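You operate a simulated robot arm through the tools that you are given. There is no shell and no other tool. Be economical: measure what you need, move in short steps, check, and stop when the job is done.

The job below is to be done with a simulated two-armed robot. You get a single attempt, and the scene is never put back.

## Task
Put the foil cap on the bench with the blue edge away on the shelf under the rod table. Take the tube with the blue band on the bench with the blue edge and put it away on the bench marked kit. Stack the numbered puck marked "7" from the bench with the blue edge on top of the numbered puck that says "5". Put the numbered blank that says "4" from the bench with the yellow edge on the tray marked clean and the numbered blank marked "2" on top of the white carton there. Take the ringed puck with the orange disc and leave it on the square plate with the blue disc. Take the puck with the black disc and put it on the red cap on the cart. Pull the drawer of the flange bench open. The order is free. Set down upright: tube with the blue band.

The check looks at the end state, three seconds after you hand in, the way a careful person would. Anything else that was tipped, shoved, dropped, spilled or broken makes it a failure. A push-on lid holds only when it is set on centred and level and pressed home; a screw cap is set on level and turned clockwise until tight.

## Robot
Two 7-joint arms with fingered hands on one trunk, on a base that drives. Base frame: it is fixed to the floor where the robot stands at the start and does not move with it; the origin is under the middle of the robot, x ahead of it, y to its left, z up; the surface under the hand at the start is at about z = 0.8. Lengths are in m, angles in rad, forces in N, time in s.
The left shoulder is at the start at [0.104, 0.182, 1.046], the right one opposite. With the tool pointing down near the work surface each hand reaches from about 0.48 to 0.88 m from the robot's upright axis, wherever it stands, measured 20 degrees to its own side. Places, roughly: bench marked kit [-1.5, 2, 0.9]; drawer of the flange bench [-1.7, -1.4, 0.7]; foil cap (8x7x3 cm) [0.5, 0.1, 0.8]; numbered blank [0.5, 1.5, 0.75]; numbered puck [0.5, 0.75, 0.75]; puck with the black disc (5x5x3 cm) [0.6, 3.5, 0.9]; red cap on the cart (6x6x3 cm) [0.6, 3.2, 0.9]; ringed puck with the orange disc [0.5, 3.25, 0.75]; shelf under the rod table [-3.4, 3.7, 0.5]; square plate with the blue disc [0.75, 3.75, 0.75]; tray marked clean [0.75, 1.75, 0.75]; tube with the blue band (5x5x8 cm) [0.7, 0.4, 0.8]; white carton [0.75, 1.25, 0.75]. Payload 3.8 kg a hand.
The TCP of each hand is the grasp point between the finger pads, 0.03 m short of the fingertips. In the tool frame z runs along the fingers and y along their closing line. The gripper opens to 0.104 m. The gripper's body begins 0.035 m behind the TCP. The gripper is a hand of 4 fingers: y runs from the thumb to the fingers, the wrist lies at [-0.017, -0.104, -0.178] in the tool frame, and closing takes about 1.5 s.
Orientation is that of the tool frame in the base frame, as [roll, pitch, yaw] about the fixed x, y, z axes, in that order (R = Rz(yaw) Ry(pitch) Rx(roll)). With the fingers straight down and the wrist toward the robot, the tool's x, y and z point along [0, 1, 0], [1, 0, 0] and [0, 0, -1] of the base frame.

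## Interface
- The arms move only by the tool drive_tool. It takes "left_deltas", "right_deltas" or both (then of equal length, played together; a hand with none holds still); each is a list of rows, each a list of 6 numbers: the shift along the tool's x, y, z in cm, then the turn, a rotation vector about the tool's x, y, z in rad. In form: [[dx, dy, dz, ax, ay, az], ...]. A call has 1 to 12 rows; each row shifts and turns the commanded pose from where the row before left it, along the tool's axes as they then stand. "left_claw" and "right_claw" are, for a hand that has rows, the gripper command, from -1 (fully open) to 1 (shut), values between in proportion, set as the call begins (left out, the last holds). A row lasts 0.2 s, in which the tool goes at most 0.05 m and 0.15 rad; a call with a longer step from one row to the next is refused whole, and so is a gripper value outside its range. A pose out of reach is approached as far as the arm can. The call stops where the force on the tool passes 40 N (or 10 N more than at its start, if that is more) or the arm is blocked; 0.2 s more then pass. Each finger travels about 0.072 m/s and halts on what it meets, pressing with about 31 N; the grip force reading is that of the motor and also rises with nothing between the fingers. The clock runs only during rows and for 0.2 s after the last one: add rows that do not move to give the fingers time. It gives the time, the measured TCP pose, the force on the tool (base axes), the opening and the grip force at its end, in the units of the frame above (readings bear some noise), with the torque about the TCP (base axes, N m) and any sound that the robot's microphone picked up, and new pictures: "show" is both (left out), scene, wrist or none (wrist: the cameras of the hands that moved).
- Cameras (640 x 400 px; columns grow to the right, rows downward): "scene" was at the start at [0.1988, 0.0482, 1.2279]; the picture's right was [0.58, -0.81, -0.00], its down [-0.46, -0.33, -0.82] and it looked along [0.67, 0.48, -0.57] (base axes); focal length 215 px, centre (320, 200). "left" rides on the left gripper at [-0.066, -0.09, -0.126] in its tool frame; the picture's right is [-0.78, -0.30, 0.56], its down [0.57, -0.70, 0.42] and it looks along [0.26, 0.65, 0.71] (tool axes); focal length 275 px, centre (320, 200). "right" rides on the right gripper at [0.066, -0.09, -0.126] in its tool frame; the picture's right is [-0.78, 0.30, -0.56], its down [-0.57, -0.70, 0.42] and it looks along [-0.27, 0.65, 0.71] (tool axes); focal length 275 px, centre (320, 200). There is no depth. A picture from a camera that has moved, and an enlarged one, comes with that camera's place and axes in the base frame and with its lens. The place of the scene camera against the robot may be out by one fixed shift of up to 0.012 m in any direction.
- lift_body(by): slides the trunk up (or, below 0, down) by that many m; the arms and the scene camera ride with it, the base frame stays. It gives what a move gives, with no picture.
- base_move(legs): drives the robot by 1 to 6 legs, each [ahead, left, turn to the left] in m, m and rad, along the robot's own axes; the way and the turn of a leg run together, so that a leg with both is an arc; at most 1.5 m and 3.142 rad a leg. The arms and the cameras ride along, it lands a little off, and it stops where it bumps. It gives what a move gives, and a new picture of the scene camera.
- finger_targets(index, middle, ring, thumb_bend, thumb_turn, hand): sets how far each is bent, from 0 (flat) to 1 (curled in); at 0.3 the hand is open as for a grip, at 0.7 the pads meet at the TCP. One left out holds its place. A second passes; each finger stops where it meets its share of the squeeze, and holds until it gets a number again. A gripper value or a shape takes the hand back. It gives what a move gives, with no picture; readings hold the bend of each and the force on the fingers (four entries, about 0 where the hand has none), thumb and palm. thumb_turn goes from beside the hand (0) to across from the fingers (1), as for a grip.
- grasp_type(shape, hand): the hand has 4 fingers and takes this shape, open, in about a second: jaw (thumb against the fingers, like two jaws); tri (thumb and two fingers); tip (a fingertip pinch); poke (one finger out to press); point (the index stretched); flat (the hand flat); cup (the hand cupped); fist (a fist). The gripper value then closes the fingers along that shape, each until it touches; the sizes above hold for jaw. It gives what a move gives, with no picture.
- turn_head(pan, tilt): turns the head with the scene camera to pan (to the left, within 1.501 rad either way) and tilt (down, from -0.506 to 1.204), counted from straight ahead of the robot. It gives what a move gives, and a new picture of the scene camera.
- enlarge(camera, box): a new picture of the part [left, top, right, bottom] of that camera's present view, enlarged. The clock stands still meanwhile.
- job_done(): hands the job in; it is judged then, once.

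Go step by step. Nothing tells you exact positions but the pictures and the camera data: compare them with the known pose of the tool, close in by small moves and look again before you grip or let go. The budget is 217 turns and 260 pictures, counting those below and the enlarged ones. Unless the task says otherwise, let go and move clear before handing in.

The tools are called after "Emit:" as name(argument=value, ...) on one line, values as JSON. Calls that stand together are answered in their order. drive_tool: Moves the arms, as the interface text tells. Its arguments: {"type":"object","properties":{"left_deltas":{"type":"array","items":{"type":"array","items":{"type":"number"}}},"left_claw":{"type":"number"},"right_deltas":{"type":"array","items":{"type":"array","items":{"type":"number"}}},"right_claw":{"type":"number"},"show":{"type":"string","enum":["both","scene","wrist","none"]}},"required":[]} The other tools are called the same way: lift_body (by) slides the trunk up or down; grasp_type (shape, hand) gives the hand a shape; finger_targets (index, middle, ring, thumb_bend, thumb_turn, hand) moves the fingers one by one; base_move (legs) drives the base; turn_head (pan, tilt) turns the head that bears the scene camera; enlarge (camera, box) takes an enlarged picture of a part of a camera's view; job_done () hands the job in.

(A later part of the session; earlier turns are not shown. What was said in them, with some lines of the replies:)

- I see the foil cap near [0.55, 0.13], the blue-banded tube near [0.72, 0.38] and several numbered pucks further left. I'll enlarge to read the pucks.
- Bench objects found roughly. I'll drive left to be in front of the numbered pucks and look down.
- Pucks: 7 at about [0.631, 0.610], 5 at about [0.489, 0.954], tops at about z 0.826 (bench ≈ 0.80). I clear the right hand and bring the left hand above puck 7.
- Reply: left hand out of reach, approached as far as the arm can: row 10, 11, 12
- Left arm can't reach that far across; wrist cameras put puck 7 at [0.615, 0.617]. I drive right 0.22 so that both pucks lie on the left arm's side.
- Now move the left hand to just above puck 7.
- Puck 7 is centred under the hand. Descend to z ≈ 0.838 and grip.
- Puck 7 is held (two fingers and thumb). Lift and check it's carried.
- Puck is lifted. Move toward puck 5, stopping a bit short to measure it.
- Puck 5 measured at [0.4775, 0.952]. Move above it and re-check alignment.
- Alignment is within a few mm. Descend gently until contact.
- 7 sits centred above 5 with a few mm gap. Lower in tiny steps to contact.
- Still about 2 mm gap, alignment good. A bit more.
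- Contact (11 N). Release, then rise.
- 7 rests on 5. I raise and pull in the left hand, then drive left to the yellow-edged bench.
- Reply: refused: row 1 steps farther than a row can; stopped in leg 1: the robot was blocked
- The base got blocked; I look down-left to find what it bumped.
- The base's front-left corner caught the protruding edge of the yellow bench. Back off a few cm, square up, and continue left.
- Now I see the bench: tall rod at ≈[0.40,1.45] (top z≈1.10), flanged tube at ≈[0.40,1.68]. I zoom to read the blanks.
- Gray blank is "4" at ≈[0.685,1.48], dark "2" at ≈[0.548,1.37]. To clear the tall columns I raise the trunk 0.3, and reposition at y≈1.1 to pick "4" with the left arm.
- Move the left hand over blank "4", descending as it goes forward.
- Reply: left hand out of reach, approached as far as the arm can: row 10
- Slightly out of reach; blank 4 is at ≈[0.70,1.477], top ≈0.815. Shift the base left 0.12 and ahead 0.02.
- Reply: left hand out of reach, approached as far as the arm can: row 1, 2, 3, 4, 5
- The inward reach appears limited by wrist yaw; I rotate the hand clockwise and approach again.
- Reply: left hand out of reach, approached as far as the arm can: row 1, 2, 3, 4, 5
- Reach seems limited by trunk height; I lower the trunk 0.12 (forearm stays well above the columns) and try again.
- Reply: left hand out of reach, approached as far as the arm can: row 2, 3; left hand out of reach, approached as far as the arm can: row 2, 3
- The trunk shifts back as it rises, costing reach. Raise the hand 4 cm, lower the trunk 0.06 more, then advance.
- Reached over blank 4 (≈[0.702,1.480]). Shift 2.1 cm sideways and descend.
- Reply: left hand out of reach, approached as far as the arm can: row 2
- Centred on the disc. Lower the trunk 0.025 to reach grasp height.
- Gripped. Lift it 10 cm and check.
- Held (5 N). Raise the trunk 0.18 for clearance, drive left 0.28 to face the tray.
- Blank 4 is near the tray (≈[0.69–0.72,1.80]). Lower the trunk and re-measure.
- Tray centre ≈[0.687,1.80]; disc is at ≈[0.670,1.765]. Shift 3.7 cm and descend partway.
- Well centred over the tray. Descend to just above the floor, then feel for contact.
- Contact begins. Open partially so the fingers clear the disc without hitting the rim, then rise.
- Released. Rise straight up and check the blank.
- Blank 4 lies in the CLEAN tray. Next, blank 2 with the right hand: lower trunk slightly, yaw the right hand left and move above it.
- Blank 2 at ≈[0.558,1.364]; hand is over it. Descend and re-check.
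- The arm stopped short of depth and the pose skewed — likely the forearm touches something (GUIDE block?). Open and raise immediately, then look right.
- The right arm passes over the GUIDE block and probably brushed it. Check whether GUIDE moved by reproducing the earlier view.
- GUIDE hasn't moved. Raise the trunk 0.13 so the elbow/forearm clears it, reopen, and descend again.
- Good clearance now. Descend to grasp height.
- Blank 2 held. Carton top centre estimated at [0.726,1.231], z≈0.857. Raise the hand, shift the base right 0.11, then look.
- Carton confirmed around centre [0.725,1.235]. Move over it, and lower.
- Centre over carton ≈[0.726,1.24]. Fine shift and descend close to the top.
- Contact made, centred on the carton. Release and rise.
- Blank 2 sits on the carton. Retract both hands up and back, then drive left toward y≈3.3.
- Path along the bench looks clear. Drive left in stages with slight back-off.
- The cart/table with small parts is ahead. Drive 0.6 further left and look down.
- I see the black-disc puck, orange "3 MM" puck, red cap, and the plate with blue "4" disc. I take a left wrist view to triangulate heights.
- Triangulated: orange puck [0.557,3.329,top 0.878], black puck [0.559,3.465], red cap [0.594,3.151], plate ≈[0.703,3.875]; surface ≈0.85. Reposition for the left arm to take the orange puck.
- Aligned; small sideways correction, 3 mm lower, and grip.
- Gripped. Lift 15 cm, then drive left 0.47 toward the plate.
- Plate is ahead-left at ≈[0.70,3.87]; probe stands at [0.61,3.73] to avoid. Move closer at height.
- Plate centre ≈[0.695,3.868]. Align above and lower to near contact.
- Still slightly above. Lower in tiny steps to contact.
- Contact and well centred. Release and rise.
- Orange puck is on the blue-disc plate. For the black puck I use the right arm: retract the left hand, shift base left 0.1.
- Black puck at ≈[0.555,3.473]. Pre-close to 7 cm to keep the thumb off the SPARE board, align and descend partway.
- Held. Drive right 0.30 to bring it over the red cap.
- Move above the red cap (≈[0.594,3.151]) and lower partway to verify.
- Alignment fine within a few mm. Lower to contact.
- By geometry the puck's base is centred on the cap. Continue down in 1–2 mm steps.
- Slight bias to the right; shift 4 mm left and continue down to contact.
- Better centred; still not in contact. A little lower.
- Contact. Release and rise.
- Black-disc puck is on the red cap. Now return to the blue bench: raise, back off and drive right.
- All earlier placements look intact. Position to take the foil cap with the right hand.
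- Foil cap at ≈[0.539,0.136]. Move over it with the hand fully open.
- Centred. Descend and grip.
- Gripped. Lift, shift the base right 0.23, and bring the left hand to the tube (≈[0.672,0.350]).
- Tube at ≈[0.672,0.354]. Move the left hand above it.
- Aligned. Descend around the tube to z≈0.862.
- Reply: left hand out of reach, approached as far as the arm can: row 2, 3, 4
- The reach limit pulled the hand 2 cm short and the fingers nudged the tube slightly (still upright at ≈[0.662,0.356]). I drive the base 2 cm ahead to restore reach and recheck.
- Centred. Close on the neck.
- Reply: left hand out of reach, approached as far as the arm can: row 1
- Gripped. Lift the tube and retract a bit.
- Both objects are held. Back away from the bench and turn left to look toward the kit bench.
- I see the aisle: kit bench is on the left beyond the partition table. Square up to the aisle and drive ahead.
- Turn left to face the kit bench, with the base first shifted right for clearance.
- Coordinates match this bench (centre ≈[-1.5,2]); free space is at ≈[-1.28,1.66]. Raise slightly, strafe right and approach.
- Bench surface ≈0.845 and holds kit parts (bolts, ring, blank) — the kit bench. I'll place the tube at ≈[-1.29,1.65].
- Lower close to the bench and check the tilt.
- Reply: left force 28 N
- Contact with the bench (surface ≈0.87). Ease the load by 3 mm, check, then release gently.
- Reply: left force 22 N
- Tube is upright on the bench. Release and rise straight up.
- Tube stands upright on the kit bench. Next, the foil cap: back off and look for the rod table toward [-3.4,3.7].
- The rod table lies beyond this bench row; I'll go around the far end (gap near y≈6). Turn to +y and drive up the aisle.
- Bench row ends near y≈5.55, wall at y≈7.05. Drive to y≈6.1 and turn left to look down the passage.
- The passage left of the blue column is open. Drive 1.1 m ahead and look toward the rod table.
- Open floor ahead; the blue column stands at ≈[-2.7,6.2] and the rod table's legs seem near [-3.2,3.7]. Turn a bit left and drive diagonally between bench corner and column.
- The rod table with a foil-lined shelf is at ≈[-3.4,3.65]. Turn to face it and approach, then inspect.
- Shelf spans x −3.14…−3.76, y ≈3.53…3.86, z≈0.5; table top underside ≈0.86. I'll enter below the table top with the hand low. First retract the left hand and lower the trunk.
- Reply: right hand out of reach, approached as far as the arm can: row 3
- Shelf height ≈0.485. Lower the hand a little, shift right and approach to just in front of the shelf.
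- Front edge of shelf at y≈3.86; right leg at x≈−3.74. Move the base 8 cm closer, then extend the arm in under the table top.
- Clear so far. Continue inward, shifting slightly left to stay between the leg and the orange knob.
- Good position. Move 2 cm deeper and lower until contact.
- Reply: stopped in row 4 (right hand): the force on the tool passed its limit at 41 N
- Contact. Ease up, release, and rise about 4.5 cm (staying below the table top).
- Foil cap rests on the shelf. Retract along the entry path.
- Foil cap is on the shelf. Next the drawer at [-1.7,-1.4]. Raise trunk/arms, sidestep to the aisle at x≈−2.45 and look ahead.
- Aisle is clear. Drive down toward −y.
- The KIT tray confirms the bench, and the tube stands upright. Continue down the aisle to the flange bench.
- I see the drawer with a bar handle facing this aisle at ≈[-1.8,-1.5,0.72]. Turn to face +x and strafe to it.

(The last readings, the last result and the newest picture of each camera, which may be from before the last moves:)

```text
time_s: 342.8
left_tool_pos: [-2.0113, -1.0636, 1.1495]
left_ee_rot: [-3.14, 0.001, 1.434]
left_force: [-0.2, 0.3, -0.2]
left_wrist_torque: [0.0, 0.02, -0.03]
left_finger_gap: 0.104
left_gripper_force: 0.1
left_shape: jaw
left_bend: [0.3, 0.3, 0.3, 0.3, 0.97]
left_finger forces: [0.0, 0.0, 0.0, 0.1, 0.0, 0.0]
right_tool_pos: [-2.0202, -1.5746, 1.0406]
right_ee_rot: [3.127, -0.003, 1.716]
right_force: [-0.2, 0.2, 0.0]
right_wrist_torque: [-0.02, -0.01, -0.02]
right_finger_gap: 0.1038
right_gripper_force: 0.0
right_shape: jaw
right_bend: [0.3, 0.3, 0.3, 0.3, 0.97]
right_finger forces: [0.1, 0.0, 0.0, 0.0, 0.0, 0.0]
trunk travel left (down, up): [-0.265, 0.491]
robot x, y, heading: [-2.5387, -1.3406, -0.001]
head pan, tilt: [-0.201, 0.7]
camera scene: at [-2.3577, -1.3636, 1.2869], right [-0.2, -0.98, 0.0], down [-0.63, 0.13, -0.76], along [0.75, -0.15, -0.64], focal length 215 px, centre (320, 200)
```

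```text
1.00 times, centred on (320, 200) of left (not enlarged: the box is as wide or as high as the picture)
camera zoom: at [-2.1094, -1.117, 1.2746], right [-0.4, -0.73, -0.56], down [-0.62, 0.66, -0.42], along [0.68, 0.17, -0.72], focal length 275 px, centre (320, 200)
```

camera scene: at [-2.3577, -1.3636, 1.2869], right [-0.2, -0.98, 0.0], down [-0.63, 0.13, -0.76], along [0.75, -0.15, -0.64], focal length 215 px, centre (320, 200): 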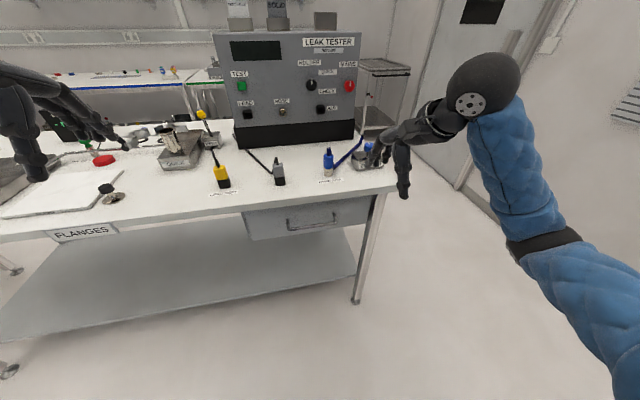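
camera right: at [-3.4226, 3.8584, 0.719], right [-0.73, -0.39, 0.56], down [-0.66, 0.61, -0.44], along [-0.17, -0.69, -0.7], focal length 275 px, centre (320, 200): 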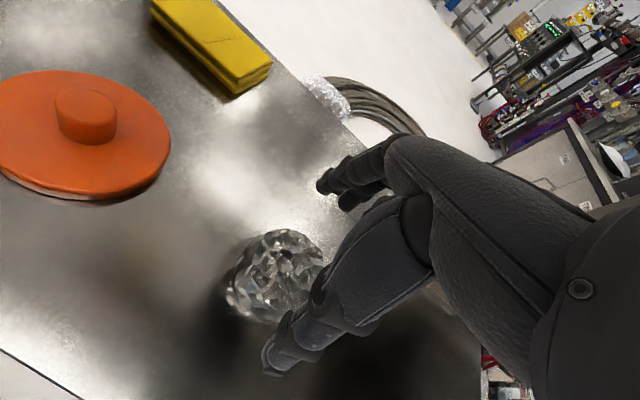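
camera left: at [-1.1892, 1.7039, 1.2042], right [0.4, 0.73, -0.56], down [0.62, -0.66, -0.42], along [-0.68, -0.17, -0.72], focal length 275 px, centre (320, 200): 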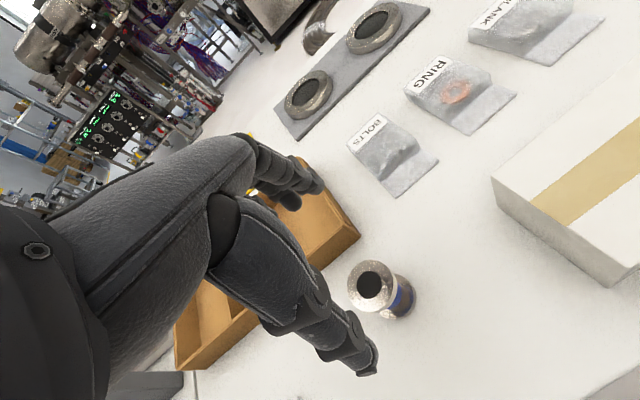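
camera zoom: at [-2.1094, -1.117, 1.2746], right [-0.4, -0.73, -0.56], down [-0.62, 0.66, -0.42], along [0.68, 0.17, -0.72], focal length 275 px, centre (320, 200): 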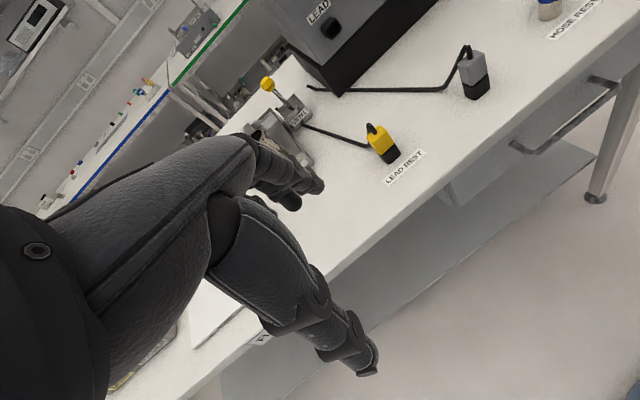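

Handle bar at x≈−1.888, z≈0.773, y −1.36…−1.52. I'll reposition and rotate the right hand to point forward (fingers above the bar, thumb below).

Emit:
base_move(legs=[[-0.12, 0.1, 0.003]])

Emit:
drive_tool(right_deltas=[[0, 0, 0, 0, 0, 0.145], [0, 0, 0, -0.15, 0, 0], [0, 0, 0, -0.15, 0, 0], [0, 0, 0, -0.15, 0, 0], [0, 0, 0, -0.15, 0, 0], [0, 0, 0, -0.15, 0, 0]], show="scene")

```text
time_s: 344.2
left_tool_pos: [-2.1343, -0.9612, 1.1511]
left_ee_rot: [3.141, 0.002, 1.441]
left_force: [-0.3, 0.0, -0.1]
left_wrist_torque: [0.0, -0.01, -0.01]
left_finger_gap: 0.1037
left_gripper_force: 0.0
left_shape: jaw
left_bend: [0.3, 0.3, 0.3, 0.3, 0.97]
left_finger forces: [0.0, 0.1, 0.0, 0.0, 0.1, 0.1]
right_tool_pos: [-2.1397, -1.4715, 1.0422]
right_ee_rot: [3.126, -0.002, 1.722]
right_force: [-0.3, -0.5, 0.4]
right_wrist_torque: [0.01, -0.01, -0.02]
right_finger_gap: 0.1035
right_gripper_force: 0.0
right_shape: jaw
right_bend: [0.3, 0.3, 0.3, 0.3, 0.97]
right_finger forces: [0.0, 0.1, 0.0, 0.0, 0.0, 0.0]
trunk travel left (down, up): [-0.265, 0.491]
robot x, y, heading: [-2.6573, -1.2439, 0.014]
head pan, tilt: [-0.201, 0.7]
camera scene: at [-2.4789, -1.2627, 1.2871], right [-0.19, -0.98, 0.0], down [-0.63, 0.12, -0.77], along [0.75, -0.15, -0.64], focal length 215 px, centre (320, 200)
```

scene: 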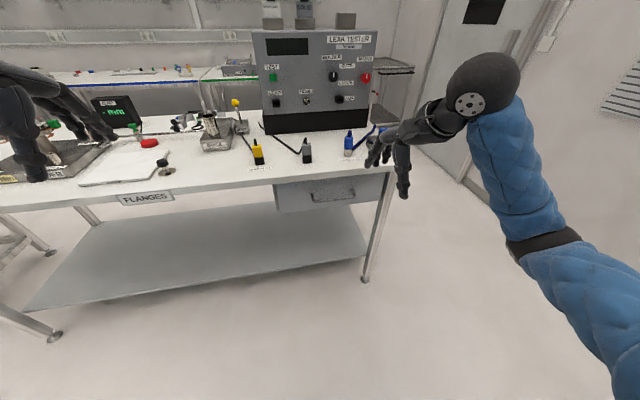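

```text
time_s: 345.6
left_tool_pos: [-2.1325, -0.9606, 1.1487]
left_ee_rot: [-3.139, 0.002, 1.439]
left_force: [0.0, -0.2, -0.3]
left_wrist_torque: [-0.01, 0.01, -0.02]
left_finger_gap: 0.1038
left_gripper_force: 0.1
left_shape: jaw
left_bend: [0.3, 0.3, 0.3, 0.3, 0.97]
left_finger forces: [0.0, 0.1, 0.1, 0.0, 0.1, 0.1]
right_tool_pos: [-2.1281, -1.4728, 1.0406]
right_ee_rot: [2.375, -0.005, 1.578]
right_force: [0.2, 0.3, 0.2]
right_wrist_torque: [-0.05, -0.03, 0.06]
right_finger_gap: 0.1039
right_gripper_force: 0.0
right_shape: jaw
right_bend: [0.3, 0.3, 0.3, 0.3, 0.97]
right_finger forces: [0.1, 0.1, 0.1, 0.0, 0.0, 0.0]
right hand out of reach, approached as far as the arm can: row 6
trunk travel left (down, up): [-0.265, 0.491]
robot x, y, heading: [-2.6597, -1.2487, 0.002]
head pan, tilt: [-0.201, 0.7]
camera scene: at [-2.4778, -1.2639, 1.2869], right [-0.19, -0.98, 0.0], down [-0.63, 0.12, -0.76], along [0.75, -0.15, -0.64], focal length 215 px, centre (320, 200)
```

scene: 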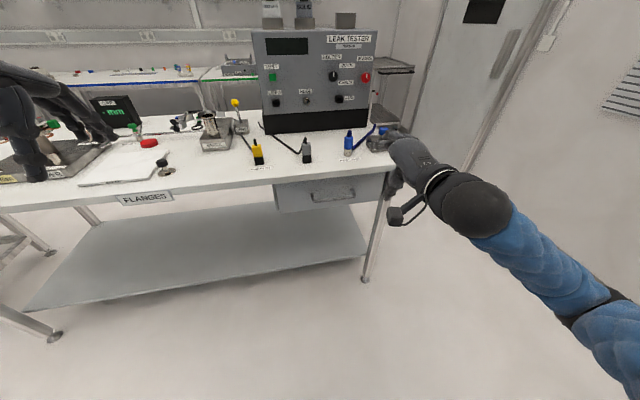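

45° pitch is reached, suitable for hooking. Lower the trunk 0.2, then bring the hand to a stand-off in front of the handle with fingers half open.

Emit:
lift_body(by=-0.2)

Emit:
drive_tool(right_deltas=[[0.8, 2.9, 3, 0, 0, 0], [0.8, 2.9, 3, 0, 0, 0], [0.8, 2.9, 3, 0, 0, 0]], right_claw=-0.2)

```text
time_s: 347.7
left_tool_pos: [-2.1348, -0.9605, 0.9488]
left_ee_rot: [-3.14, 0.0, 1.438]
left_force: [-0.3, -0.3, -0.5]
left_wrist_torque: [0.02, -0.02, 0.04]
left_finger_gap: 0.1039
left_gripper_force: 0.2
left_shape: jaw
left_bend: [0.3, 0.3, 0.3, 0.3, 0.97]
left_finger forces: [0.0, 0.0, 0.0, 0.1, 0.1, 0.0]
right_tool_pos: [-2.0734, -1.4721, 0.7325]
right_ee_rot: [2.614, -0.005, 1.576]
right_force: [0.2, 0.6, -0.5]
right_wrist_torque: [0.0, 0.03, 0.0]
right_finger_gap: 0.104
right_gripper_force: 0.0
right_shape: jaw
right_bend: [0.3, 0.3, 0.3, 0.3, 0.97]
right_finger forces: [0.0, 0.0, 0.0, 0.1, 0.1, 0.0]
trunk travel left (down, up): [-0.065, 0.691]
robot x, y, heading: [-2.6586, -1.2443, 0.006]
head pan, tilt: [-0.201, 0.7]
```

```text
time_s: 348.5
left_tool_pos: [-2.1351, -0.961, 0.951]
left_ee_rot: [-3.141, 0.002, 1.44]
left_force: [-0.1, 0.9, 1.5]
left_wrist_torque: [-0.01, 0.01, -0.02]
left_finger_gap: 0.1036
left_gripper_force: 0.0
left_shape: jaw
left_bend: [0.3, 0.3, 0.3, 0.3, 0.97]
left_finger forces: [0.1, 0.0, 0.0, 0.0, 0.0, 0.1]
right_tool_pos: [-1.9509, -1.4466, 0.6987]
right_ee_rot: [2.615, -0.004, 1.576]
right_force: [0.1, -0.2, 0.0]
right_wrist_torque: [-0.03, -0.02, 0.0]
right_finger_gap: 0.0629
right_gripper_force: 0.0
right_shape: jaw
right_bend: [0.73, 0.4, 0.37, 0.63, 0.99]
right_finger forces: [0.1, 0.0, 0.1, 0.1, 0.0, 0.0]
trunk travel left (down, up): [-0.065, 0.691]
robot x, y, heading: [-2.6574, -1.2435, 0.013]
head pan, tilt: [-0.201, 0.7]
camera scene: at [-2.3679, -1.2629, 1.0772], right [-0.19, -0.98, 0.0], down [-0.63, 0.12, -0.76], along [0.75, -0.15, -0.64], focal length 215 px, centre (320, 200)
camera right: at [-2.0916, -1.3816, 0.7621], right [-0.02, -0.78, 0.63], down [-0.39, -0.57, -0.72], along [0.92, -0.26, -0.29], focal length 275 px, centre (320, 200)
```

scene: 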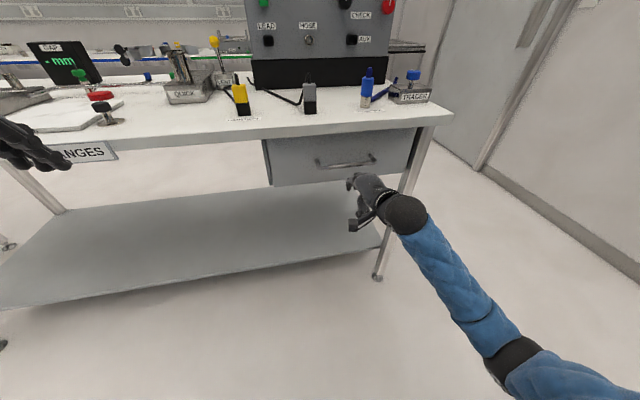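
right: 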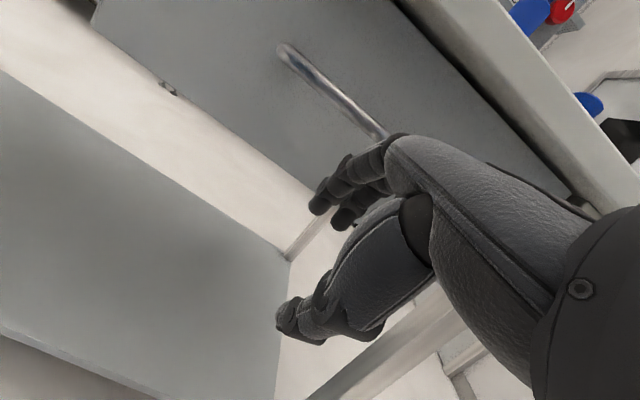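

The hand is now below bar level with less pitch. Back off, rise above, and add pitch.

Emit:
drive_tool(right_deltas=[[0.3, -2.6, -1.5, 0, 0, 0], [0.2, 2.0, -3.5, 0, 0, 0], [0, 2.0, -3.5, 0, 0, 0], [0, 2.0, -3.5, 0, 0, 0], [0, 1.2, -2, -0.1, 0, 0], [0, 0, 0, -0.1, 0, 0]])

```text
time_s: 349.9
left_tool_pos: [-2.1339, -0.9621, 0.9489]
left_ee_rot: [-3.139, 0.001, 1.441]
left_force: [-0.2, 0.2, -0.4]
left_wrist_torque: [0.03, 0.0, 0.01]
left_finger_gap: 0.1037
left_gripper_force: 0.0
left_shape: jaw
left_bend: [0.3, 0.3, 0.3, 0.3, 0.97]
left_finger forces: [0.0, 0.1, 0.1, 0.0, 0.0, 0.0]
right_tool_pos: [-1.982, -1.4438, 0.8444]
right_ee_rot: [2.412, -0.005, 1.577]
right_force: [-0.2, 0.1, 0.6]
right_wrist_torque: [-0.01, 0.02, 0.0]
right_finger_gap: 0.0627
right_gripper_force: 0.1
right_shape: jaw
right_bend: [0.73, 0.4, 0.37, 0.63, 0.99]
right_finger forces: [0.1, 0.0, 0.0, 0.0, 0.1, 0.1]
trunk travel left (down, up): [-0.065, 0.691]
robot x, y, heading: [-2.6601, -1.2456, 0.012]
head pan, tilt: [-0.201, 0.7]
camera scene: at [-2.3679, -1.2628, 1.0772], right [-0.19, -0.98, 0.0], down [-0.63, 0.12, -0.76], along [0.75, -0.15, -0.64], focal length 215 px, centre (320, 200)
camera right: at [-2.1333, -1.3772, 0.8784], right [-0.15, -0.78, 0.61], down [-0.24, -0.57, -0.79], along [0.96, -0.26, -0.1], focal length 275 px, centre (320, 200)
```

scene: 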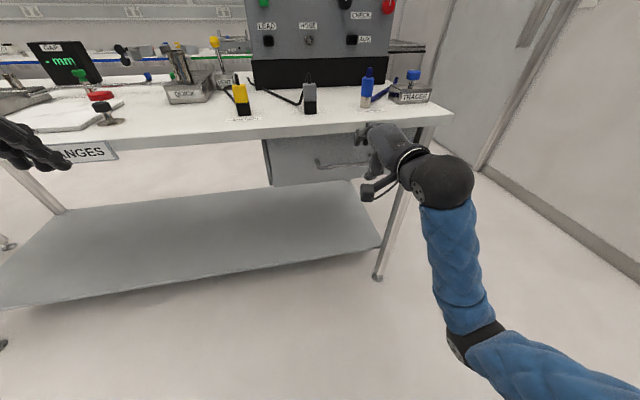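
right: 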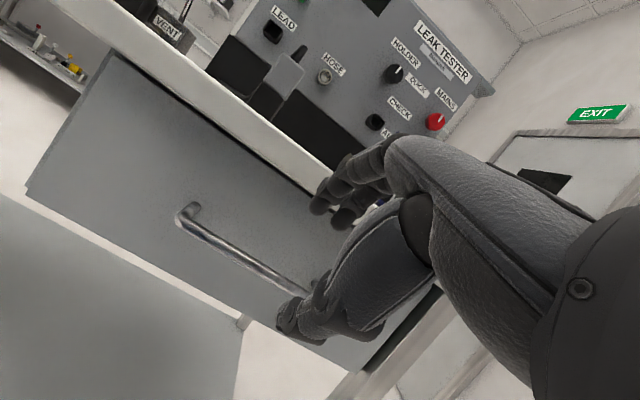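

Bar confirmed at z≈0.776. Advance diagonally so the bar enters between fingers and thumb.

Emit:
drive_tool(right_deltas=[[0.2, 2.1, 0, 0, 0, 0], [0, 0, 2.5, 0, 0, 0], [0, 0, 2.5, 0, 0, 0]])

Emit:
enlarge(camera="scene", box=[300, 110, 440, 220])

```text
time_s: 350.7
left_tool_pos: [-2.134, -0.9613, 0.9489]
left_ee_rot: [-3.142, 0.002, 1.439]
left_force: [-0.5, 0.1, 0.6]
left_wrist_torque: [0.0, 0.01, -0.01]
left_finger_gap: 0.1039
left_gripper_force: 0.0
left_shape: jaw
left_bend: [0.3, 0.3, 0.3, 0.3, 0.97]
left_finger forces: [0.0, 0.0, 0.0, 0.1, 0.0, 0.0]
right_tool_pos: [-1.9329, -1.4389, 0.819]
right_ee_rot: [2.414, -0.004, 1.577]
right_force: [-0.8, 0.8, -0.2]
right_wrist_torque: [-0.02, 0.01, -0.03]
right_finger_gap: 0.0626
right_gripper_force: 0.0
right_shape: jaw
right_bend: [0.73, 0.4, 0.37, 0.63, 0.99]
right_finger forces: [0.0, 0.1, 0.1, 0.1, 0.0, 0.0]
trunk travel left (down, up): [-0.065, 0.691]
robot x, y, heading: [-2.6576, -1.2449, 0.01]
head pan, tilt: [-0.201, 0.7]
camera scene: at [-2.3679, -1.2628, 1.0772], right [-0.19, -0.98, 0.0], down [-0.63, 0.12, -0.76], along [0.75, -0.15, -0.64], focal length 215 px, centre (320, 200)
camera right: at [-2.0822, -1.3748, 0.8538], right [-0.15, -0.78, 0.61], down [-0.24, -0.57, -0.79], along [0.96, -0.26, -0.1], focal length 275 px, centre (320, 200)
```

scene: 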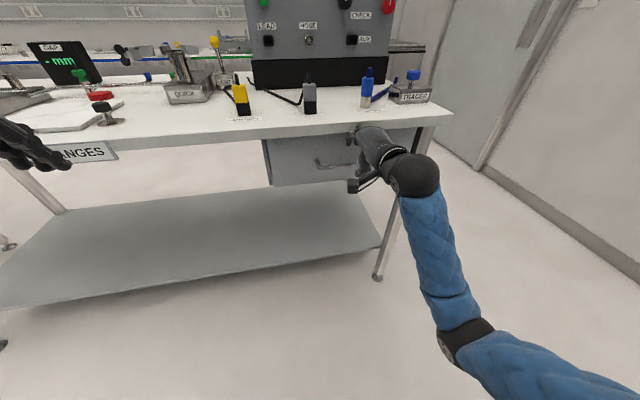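
right: 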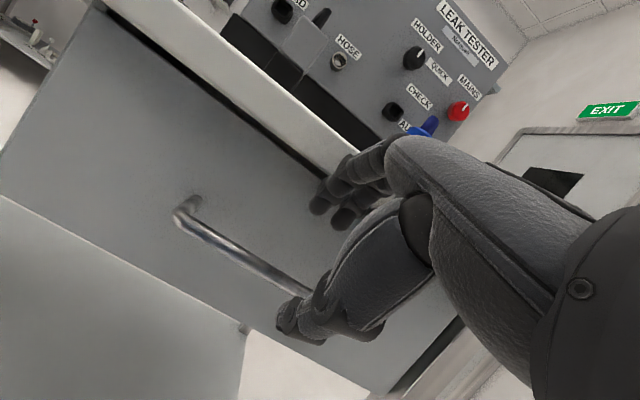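

```text
3.64 times, centred on (370, 165) of scene
camera zoom: at [-2.3679, -1.2628, 1.0772], right [-0.19, -0.98, 0.0], down [-0.63, 0.12, -0.76], along [0.75, -0.15, -0.64], focal length 783 px, centre (138, 327)
```

zoom: 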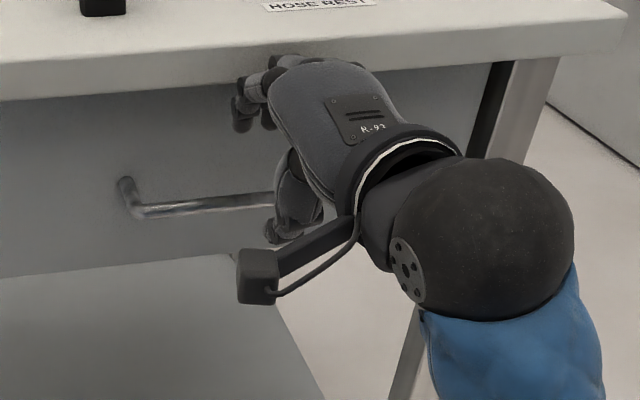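

Emit:
drive_tool(right_deltas=[[0, 0, 2, 0, 0, 0], [0, 0, 1.3, 0, 0, 0]], show="wrist")

Emit:
drive_tool(right_deltas=[[0, 0, 0, 0, 0, 0], [0, 0, 0, 0, 0, 0], [0, 0, 0, 0, 0, 0], [0, 0, 0, 0, 0, 0], [0, 0, 0, 0, 0, 0], [0, 0, 0, 0, 0, 0]], right_claw=1, show="wrist")

```text
time_s: 351.3
left_tool_pos: [-2.1355, -0.9615, 0.9503]
left_ee_rot: [3.141, 0.002, 1.44]
left_force: [-0.1, 0.3, -0.2]
left_wrist_torque: [-0.03, 0.01, 0.01]
left_finger_gap: 0.1038
left_gripper_force: 0.1
left_shape: jaw
left_bend: [0.3, 0.3, 0.3, 0.3, 0.97]
left_finger forces: [0.0, 0.1, 0.0, 0.0, 0.0, 0.1]
right_tool_pos: [-1.9136, -1.4394, 0.7979]
right_ee_rot: [2.407, -0.006, 1.578]
right_force: [-19.5, -0.5, 1.1]
right_wrist_torque: [0.01, -0.99, -0.21]
right_finger_gap: 0.0617
right_gripper_force: 0.2
right_shape: jaw
right_bend: [0.73, 0.42, 0.37, 0.63, 0.99]
right_finger forces: [0.0, 17.6, 0.1, 0.0, 0.1, 0.0]
trunk travel left (down, up): [-0.065, 0.691]
robot x, y, heading: [-2.6621, -1.2452, 0.008]
head pan, tilt: [-0.201, 0.7]
camera right: at [-2.0635, -1.374, 0.8311], right [-0.15, -0.78, 0.61], down [-0.23, -0.57, -0.79], along [0.96, -0.26, -0.1], focal length 275 px, centre (320, 200)
```

right: 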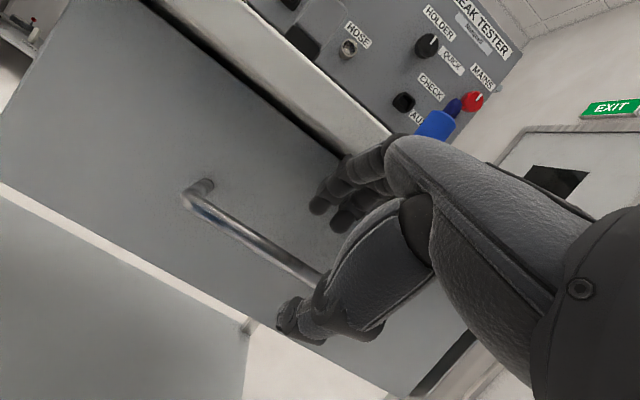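

```text
time_s: 352.7
left_tool_pos: [-2.1337, -0.9619, 0.9493]
left_ee_rot: [-3.141, 0.002, 1.44]
left_force: [0.0, 0.2, 0.6]
left_wrist_torque: [-0.02, -0.04, 0.0]
left_finger_gap: 0.1035
left_gripper_force: 0.0
left_shape: jaw
left_bend: [0.3, 0.3, 0.3, 0.3, 0.97]
left_finger forces: [0.0, 0.1, 0.1, 0.0, 0.0, 0.1]
right_tool_pos: [-1.9103, -1.4391, 0.7944]
right_ee_rot: [2.415, -0.004, 1.577]
right_force: [-0.1, 0.1, -0.2]
right_wrist_torque: [0.01, 0.02, -0.01]
right_finger_gap: 0.0
right_gripper_force: 31.3
right_shape: jaw
right_bend: [0.7, 0.53, 0.67, 0.5, 1.0]
right_finger forces: [0.0, 0.1, 0.0, 0.0, 0.1, 0.0]
trunk travel left (down, up): [-0.065, 0.691]
robot x, y, heading: [-2.6571, -1.2478, 0.003]
head pan, tilt: [-0.201, 0.7]
no pictures are left
```

No pictures remain, so I continue by feel. The gap closed to zero, so the bar was beyond the fingertips. Back off slightly, reopen, go lower, forward, and grip again, using the gap reading.

Emit:
drive_tool(right_deltas=[[0, -0.9, -0.8, 0, 0, 0], [0, 0, 0, 0, 0, 0], [0, 0, 0, 0, 0, 0], [0, 0, 0, 0, 0, 0]], right_claw=-0.2, show="none")

Emit:
drive_tool(right_deltas=[[0, -0.75, 0.82, 0, 0, 0], [0, -0.75, 0.82, 0, 0, 0], [0, 0, 0, 0, 0, 0]], show="none")

Emit:
drive_tool(right_deltas=[[0, 0.4, 0.35, 0, 0, 0], [0, 0.4, 0.35, 0, 0, 0], [0, 0, 0, 0, 0, 0]], show="none")

```text
time_s: 353.7
left_tool_pos: [-2.1338, -0.9612, 0.9494]
left_ee_rot: [-3.141, 0.002, 1.44]
left_force: [0.4, -0.3, -0.1]
left_wrist_torque: [-0.01, 0.0, 0.02]
left_finger_gap: 0.1037
left_gripper_force: 0.0
left_shape: jaw
left_bend: [0.3, 0.3, 0.3, 0.3, 0.97]
left_finger forces: [0.0, 0.0, 0.0, 0.0, 0.1, 0.1]
right_tool_pos: [-1.9245, -1.4397, 0.7931]
right_ee_rot: [2.414, -0.004, 1.577]
right_force: [-0.2, -0.5, -0.3]
right_wrist_torque: [0.0, 0.01, 0.0]
right_finger_gap: 0.0621
right_gripper_force: 0.1
right_shape: jaw
right_bend: [0.73, 0.41, 0.37, 0.63, 0.99]
right_finger forces: [0.1, 0.0, 0.0, 0.0, 0.1, 0.0]
trunk travel left (down, up): [-0.065, 0.691]
robot x, y, heading: [-2.6594, -1.2487, 0.008]
head pan, tilt: [-0.201, 0.7]
no pictures are left
```

```text
time_s: 354.5
left_tool_pos: [-2.1343, -0.9609, 0.9487]
left_ee_rot: [-3.139, 0.003, 1.44]
left_force: [0.1, -0.4, 0.0]
left_wrist_torque: [0.01, 0.03, -0.02]
left_finger_gap: 0.1037
left_gripper_force: 0.1
left_shape: jaw
left_bend: [0.3, 0.3, 0.3, 0.3, 0.97]
left_finger forces: [0.0, 0.1, 0.0, 0.1, 0.0, 0.0]
right_tool_pos: [-1.9241, -1.4406, 0.7723]
right_ee_rot: [2.413, -0.004, 1.577]
right_force: [1.0, 1.0, 0.9]
right_wrist_torque: [-0.04, -0.02, 0.0]
right_finger_gap: 0.0622
right_gripper_force: 0.0
right_shape: jaw
right_bend: [0.73, 0.41, 0.37, 0.63, 0.99]
right_finger forces: [0.0, 0.1, 0.0, 0.1, 0.0, 0.0]
trunk travel left (down, up): [-0.065, 0.691]
robot x, y, heading: [-2.6571, -1.2452, 0.008]
head pan, tilt: [-0.201, 0.7]
no pictures are left
```

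```text
time_s: 355.3
left_tool_pos: [-2.1335, -0.9615, 0.9486]
left_ee_rot: [-3.14, 0.003, 1.44]
left_force: [0.0, -0.3, 0.0]
left_wrist_torque: [-0.01, 0.02, 0.0]
left_finger_gap: 0.1033
left_gripper_force: 0.1
left_shape: jaw
left_bend: [0.3, 0.3, 0.3, 0.3, 0.97]
left_finger forces: [0.0, 0.0, 0.0, 0.0, 0.0, 0.1]
right_tool_pos: [-1.9134, -1.4389, 0.7721]
right_ee_rot: [2.413, -0.005, 1.578]
right_force: [-0.7, -0.3, -0.5]
right_wrist_torque: [0.01, 0.0, 0.01]
right_finger_gap: 0.0617
right_gripper_force: 0.1
right_shape: jaw
right_bend: [0.73, 0.41, 0.37, 0.63, 0.99]
right_finger forces: [0.0, 0.0, 0.1, 0.1, 0.1, 0.0]
trunk travel left (down, up): [-0.065, 0.691]
robot x, y, heading: [-2.6578, -1.2443, 0.008]
head pan, tilt: [-0.201, 0.7]
no pictures are left
```

Open a bit wider (index finger was curled), re-advance and close.

Emit:
drive_tool(right_deltas=[[0, -0.5, -0.45, 0, 0, 0], [0, 0, 0, 0, 0, 0], [0, 0, 0, 0, 0, 0], [0, 0, 0, 0, 0, 0], [0, 0.45, 0.4, 0, 0, 0], [0, 0, 0, 0, 0, 0]], right_claw=-0.4, show="none")

Emit:
drive_tool(right_deltas=[[0, 0, 0, 0, 0, 0], [0, 0, 0, 0, 0, 0], [0, 0, 0, 0, 0, 0], [0, 0, 0, 0, 0, 0], [0, 0, 0, 0, 0, 0], [0, 0, 0, 0, 0, 0]], right_claw=1, show="none")

```text
time_s: 356.7
left_tool_pos: [-2.1351, -0.9624, 0.9502]
left_ee_rot: [-3.14, 0.002, 1.441]
left_force: [-0.4, -0.7, -0.7]
left_wrist_torque: [-0.02, -0.03, 0.0]
left_finger_gap: 0.1036
left_gripper_force: 0.1
left_shape: jaw
left_bend: [0.3, 0.3, 0.3, 0.3, 0.97]
left_finger forces: [0.0, 0.0, 0.0, 0.0, 0.0, 0.0]
right_tool_pos: [-1.9136, -1.4409, 0.7721]
right_ee_rot: [2.415, -0.003, 1.576]
right_force: [-0.8, -0.5, -0.4]
right_wrist_torque: [0.02, -0.03, -0.03]
right_finger_gap: 0.0725
right_gripper_force: 0.0
right_shape: jaw
right_bend: [0.27, 0.37, 0.34, 0.57, 0.99]
right_finger forces: [0.0, 0.1, 0.0, 0.0, 0.0, 0.0]
trunk travel left (down, up): [-0.065, 0.691]
robot x, y, heading: [-2.6548, -1.243, 0.013]
head pan, tilt: [-0.201, 0.7]
no pictures are left
```

```text
time_s: 358.1
left_tool_pos: [-2.1341, -0.9606, 0.9494]
left_ee_rot: [-3.139, 0.004, 1.44]
left_force: [-0.5, 0.4, -0.5]
left_wrist_torque: [-0.01, -0.03, 0.02]
left_finger_gap: 0.1037
left_gripper_force: 0.0
left_shape: jaw
left_bend: [0.3, 0.3, 0.3, 0.3, 0.97]
left_finger forces: [0.0, 0.0, 0.1, 0.0, 0.1, 0.0]
right_tool_pos: [-1.9152, -1.4415, 0.7729]
right_ee_rot: [2.414, -0.004, 1.576]
right_force: [0.6, 0.0, 0.0]
right_wrist_torque: [-0.08, -0.01, 0.03]
right_finger_gap: 0.0099
right_gripper_force: 31.0
right_shape: jaw
right_bend: [0.74, 0.52, 0.5, 0.51, 1.0]
right_finger forces: [15.1, 8.2, 3.8, 0.1, 26.5, 0.0]
trunk travel left (down, up): [-0.065, 0.691]
robot x, y, heading: [-2.6565, -1.2465, 0.003]
head pan, tilt: [-0.201, 0.7]
no pictures are left
```

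Handle is gripped (gap 1 cm with balanced forces). Pull straight back gently.

Emit:
drive_tool(right_deltas=[[0, -0.75, -0.67, 0, 0, 0], [0, -1.12, -1, 0, 0, 0], [0, -1.12, -1, 0, 0, 0], [0, 0, 0, 0, 0, 0]], show="none")

```text
time_s: 359.1
left_tool_pos: [-2.1347, -0.9612, 0.9496]
left_ee_rot: [-3.139, 0.002, 1.44]
left_force: [0.1, -0.7, 0.4]
left_wrist_torque: [0.01, 0.0, 0.0]
left_finger_gap: 0.1037
left_gripper_force: 0.1
left_shape: jaw
left_bend: [0.3, 0.3, 0.3, 0.3, 0.97]
left_finger forces: [0.1, 0.0, 0.0, 0.0, 0.0, 0.0]
right_tool_pos: [-1.9559, -1.4412, 0.7723]
right_ee_rot: [2.415, -0.005, 1.578]
right_force: [0.6, -2.3, 0.2]
right_wrist_torque: [-0.09, -0.04, 0.05]
right_finger_gap: 0.0097
right_gripper_force: 31.2
right_shape: jaw
right_bend: [0.74, 0.52, 0.5, 0.51, 1.0]
right_finger forces: [15.8, 8.4, 3.9, 0.0, 27.2, 0.0]
trunk travel left (down, up): [-0.065, 0.691]
robot x, y, heading: [-2.6552, -1.2466, 0.006]
head pan, tilt: [-0.201, 0.7]
no pictures are left
```

Drawer follows. Continue pulling with the arm and then the base.

Emit:
drive_tool(right_deltas=[[0, -1.5, -1.33, 0, 0, 0], [0, -1.5, -1.33, 0, 0, 0], [0, -1.5, -1.33, 0, 0, 0], [0, 0, 0, 0, 0, 0]], show="none")

Emit:
base_move(legs=[[-0.12, 0, 0]])

```text
time_s: 360.1
left_tool_pos: [-2.1346, -0.962, 0.9485]
left_ee_rot: [-3.139, 0.003, 1.439]
left_force: [0.5, 0.1, 0.1]
left_wrist_torque: [0.01, 0.02, 0.0]
left_finger_gap: 0.1035
left_gripper_force: 0.1
left_shape: jaw
left_bend: [0.3, 0.3, 0.3, 0.3, 0.97]
left_finger forces: [0.1, 0.1, 0.0, 0.0, 0.0, 0.1]
right_tool_pos: [-2.0151, -1.4401, 0.7725]
right_ee_rot: [2.415, -0.004, 1.577]
right_force: [-1.8, 2.4, -2.3]
right_wrist_torque: [-0.07, 0.01, 0.07]
right_finger_gap: 0.0099
right_gripper_force: 31.2
right_shape: jaw
right_bend: [0.74, 0.52, 0.5, 0.51, 1.0]
right_finger forces: [15.2, 8.1, 3.5, 0.1, 27.9, 0.0]
trunk travel left (down, up): [-0.065, 0.691]
robot x, y, heading: [-2.6583, -1.2484, 0.01]
head pan, tilt: [-0.201, 0.7]
no pictures are left
```

```text
time_s: 361.4
left_tool_pos: [-2.2539, -0.9609, 0.9479]
left_ee_rot: [-3.14, 0.003, 1.44]
left_force: [0.0, 0.0, 0.3]
left_wrist_torque: [0.0, 0.0, 0.01]
left_finger_gap: 0.1037
left_gripper_force: 0.1
left_shape: jaw
left_bend: [0.3, 0.3, 0.3, 0.3, 0.97]
left_finger forces: [0.1, 0.1, 0.0, 0.0, 0.1, 0.1]
right_tool_pos: [-2.1354, -1.4413, 0.7721]
right_ee_rot: [2.412, -0.005, 1.577]
right_force: [1.1, 9.2, -2.8]
right_wrist_torque: [-0.01, 0.08, 0.33]
right_finger_gap: 0.0091
right_gripper_force: 31.4
right_shape: jaw
right_bend: [0.74, 0.52, 0.5, 0.49, 1.0]
right_finger forces: [15.2, 8.3, 4.0, 0.0, 29.0, 0.0]
trunk travel left (down, up): [-0.065, 0.691]
robot x, y, heading: [-2.7798, -1.2451, 0.0]
head pan, tilt: [-0.201, 0.7]
```

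Drawer is open about 22 cm. Pull another few cm while watching force.

Emit:
drive_tool(right_deltas=[[0, -1.12, -1, 0, 0, 0], [0, -1.12, -1, 0, 0, 0], [0, 0, 0, 0, 0, 0]], show="none")

```text
time_s: 362.2
left_tool_pos: [-2.254, -0.9622, 0.9489]
left_ee_rot: [-3.141, 0.004, 1.44]
left_force: [-0.4, 0.1, -0.5]
left_wrist_torque: [0.0, 0.0, 0.0]
left_finger_gap: 0.1036
left_gripper_force: 0.1
left_shape: jaw
left_bend: [0.3, 0.3, 0.3, 0.3, 0.97]
left_finger forces: [0.0, 0.0, 0.1, 0.1, 0.0, 0.0]
right_tool_pos: [-2.1665, -1.4415, 0.7722]
right_ee_rot: [2.416, -0.005, 1.579]
right_force: [-0.3, 6.8, -0.8]
right_wrist_torque: [-0.04, 0.03, 0.29]
right_finger_gap: 0.0093
right_gripper_force: 31.3
right_shape: jaw
right_bend: [0.74, 0.52, 0.5, 0.49, 1.0]
right_finger forces: [15.5, 8.1, 3.7, 0.0, 28.4, 0.1]
trunk travel left (down, up): [-0.065, 0.691]
robot x, y, heading: [-2.7743, -1.2462, 0.007]
head pan, tilt: [-0.201, 0.7]
no pictures are left
```

Now open the fingers and withdraw along the hand's axis.

Emit:
drive_tool(right_deltas=[[0, 0, 0, 0, 0, 0], [0, 0, 0, 0, 0, 0], [0, 0, 0, 0, 0, 0], [0, 0, 0, 0, 0, 0]], right_claw=-0.4, show="none")

Emit:
drive_tool(right_deltas=[[0, 0, -1, 0, 0, 0], [0, 0, -2, 0, 0, 0], [0, 0, -3, 0, 0, 0], [0, 0, -3, 0, 0, 0], [0, 0, -3, 0, 0, 0]], show="none")

```text
time_s: 363.2
left_tool_pos: [-2.2552, -0.963, 0.9504]
left_ee_rot: [-3.139, 0.001, 1.44]
left_force: [0.0, 0.7, -0.3]
left_wrist_torque: [-0.01, -0.02, -0.04]
left_finger_gap: 0.1038
left_gripper_force: 0.0
left_shape: jaw
left_bend: [0.3, 0.3, 0.3, 0.3, 0.97]
left_finger forces: [0.1, 0.0, 0.1, 0.1, 0.0, 0.1]
right_tool_pos: [-2.1665, -1.4425, 0.7744]
right_ee_rot: [2.415, -0.004, 1.577]
right_force: [0.6, 0.7, -0.4]
right_wrist_torque: [0.02, 0.02, 0.0]
right_finger_gap: 0.0723
right_gripper_force: 0.1
right_shape: jaw
right_bend: [0.27, 0.37, 0.34, 0.57, 0.99]
right_finger forces: [0.0, 0.0, 0.0, 0.0, 0.1, 0.0]
trunk travel left (down, up): [-0.065, 0.691]
robot x, y, heading: [-2.7765, -1.2457, 0.009]
head pan, tilt: [-0.201, 0.7]
no pictures are left
```

```text
time_s: 364.4
left_tool_pos: [-2.2555, -0.9628, 0.9491]
left_ee_rot: [-3.139, 0.002, 1.441]
left_force: [-0.9, 0.3, 0.1]
left_wrist_torque: [0.01, 0.01, 0.02]
left_finger_gap: 0.1037
left_gripper_force: 0.0
left_shape: jaw
left_bend: [0.3, 0.3, 0.3, 0.3, 0.97]
left_finger forces: [0.1, 0.0, 0.0, 0.0, 0.0, 0.0]
right_tool_pos: [-2.1707, -1.429, 0.8584]
right_ee_rot: [2.416, -0.004, 1.577]
right_force: [0.4, 0.9, 0.6]
right_wrist_torque: [0.02, -0.02, -0.03]
right_finger_gap: 0.0726
right_gripper_force: 0.1
right_shape: jaw
right_bend: [0.27, 0.37, 0.34, 0.57, 0.99]
right_finger forces: [0.0, 0.1, 0.0, 0.0, 0.0, 0.0]
right hand out of reach, approached as far as the arm can: row 2, 3, 4, 5
trunk travel left (down, up): [-0.065, 0.691]
robot x, y, heading: [-2.775, -1.2464, 0.003]
head pan, tilt: [-0.201, 0.7]
no pictures are left
```

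Hand is clear above the handle. Back the base off a little, then verify readings.

Emit:
base_move(legs=[[-0.15, 0, 0]])

```text
time_s: 365.7
left_tool_pos: [-2.4025, -0.9637, 0.9494]
left_ee_rot: [-3.14, 0.001, 1.439]
left_force: [-0.3, -0.2, -0.7]
left_wrist_torque: [-0.03, 0.01, 0.02]
left_finger_gap: 0.1039
left_gripper_force: 0.2
left_shape: jaw
left_bend: [0.3, 0.3, 0.3, 0.3, 0.97]
left_finger forces: [0.1, 0.1, 0.0, 0.0, 0.0, 0.0]
right_tool_pos: [-2.3166, -1.4315, 0.859]
right_ee_rot: [2.415, -0.005, 1.576]
right_force: [-0.9, -0.7, -0.9]
right_wrist_torque: [0.01, -0.01, -0.01]
right_finger_gap: 0.0729
right_gripper_force: 0.1
right_shape: jaw
right_bend: [0.27, 0.37, 0.34, 0.57, 0.99]
right_finger forces: [0.0, 0.0, 0.0, 0.1, 0.0, 0.1]
trunk travel left (down, up): [-0.065, 0.691]
robot x, y, heading: [-2.9202, -1.2462, 0.011]
head pan, tilt: [-0.201, 0.7]
```

All placements are done and the drawer was pulled open with the grip confirmed throughout; both hands are clear. Handing in.

Emit:
job_done()

```text
The job is handed in.
```

I did every item in the job and handed it in, but the drawer result rests on force readings, because I ran out of pictures partway through that step.

- **Foil cap:** it is on the shelf under the rod table.
- **Tube with the blue band:** it stands upright on the kit bench. My fingers nudged it about 1 cm on its first bench before I picked it up.
- **Numbered pucks:** "7" is stacked on "5".
- **Numbered blanks:** "4" is in the clean tray, and "2" is on the white carton.
- **Ringed puck with the orange disc:** it is on the square plate with the blue disc.
- **Puck with the black disc:** it is on the red cap.
- **Drawer of the flange bench:** it should be open about 25 cm. The handle stayed gripped through the whole pull, but I couldn't see the drawer afterwards.

My arm stopped short near the GUIDE block on the yellow-edged bench and may have brushed it. Comparing pictures from before and after, the block had not moved.
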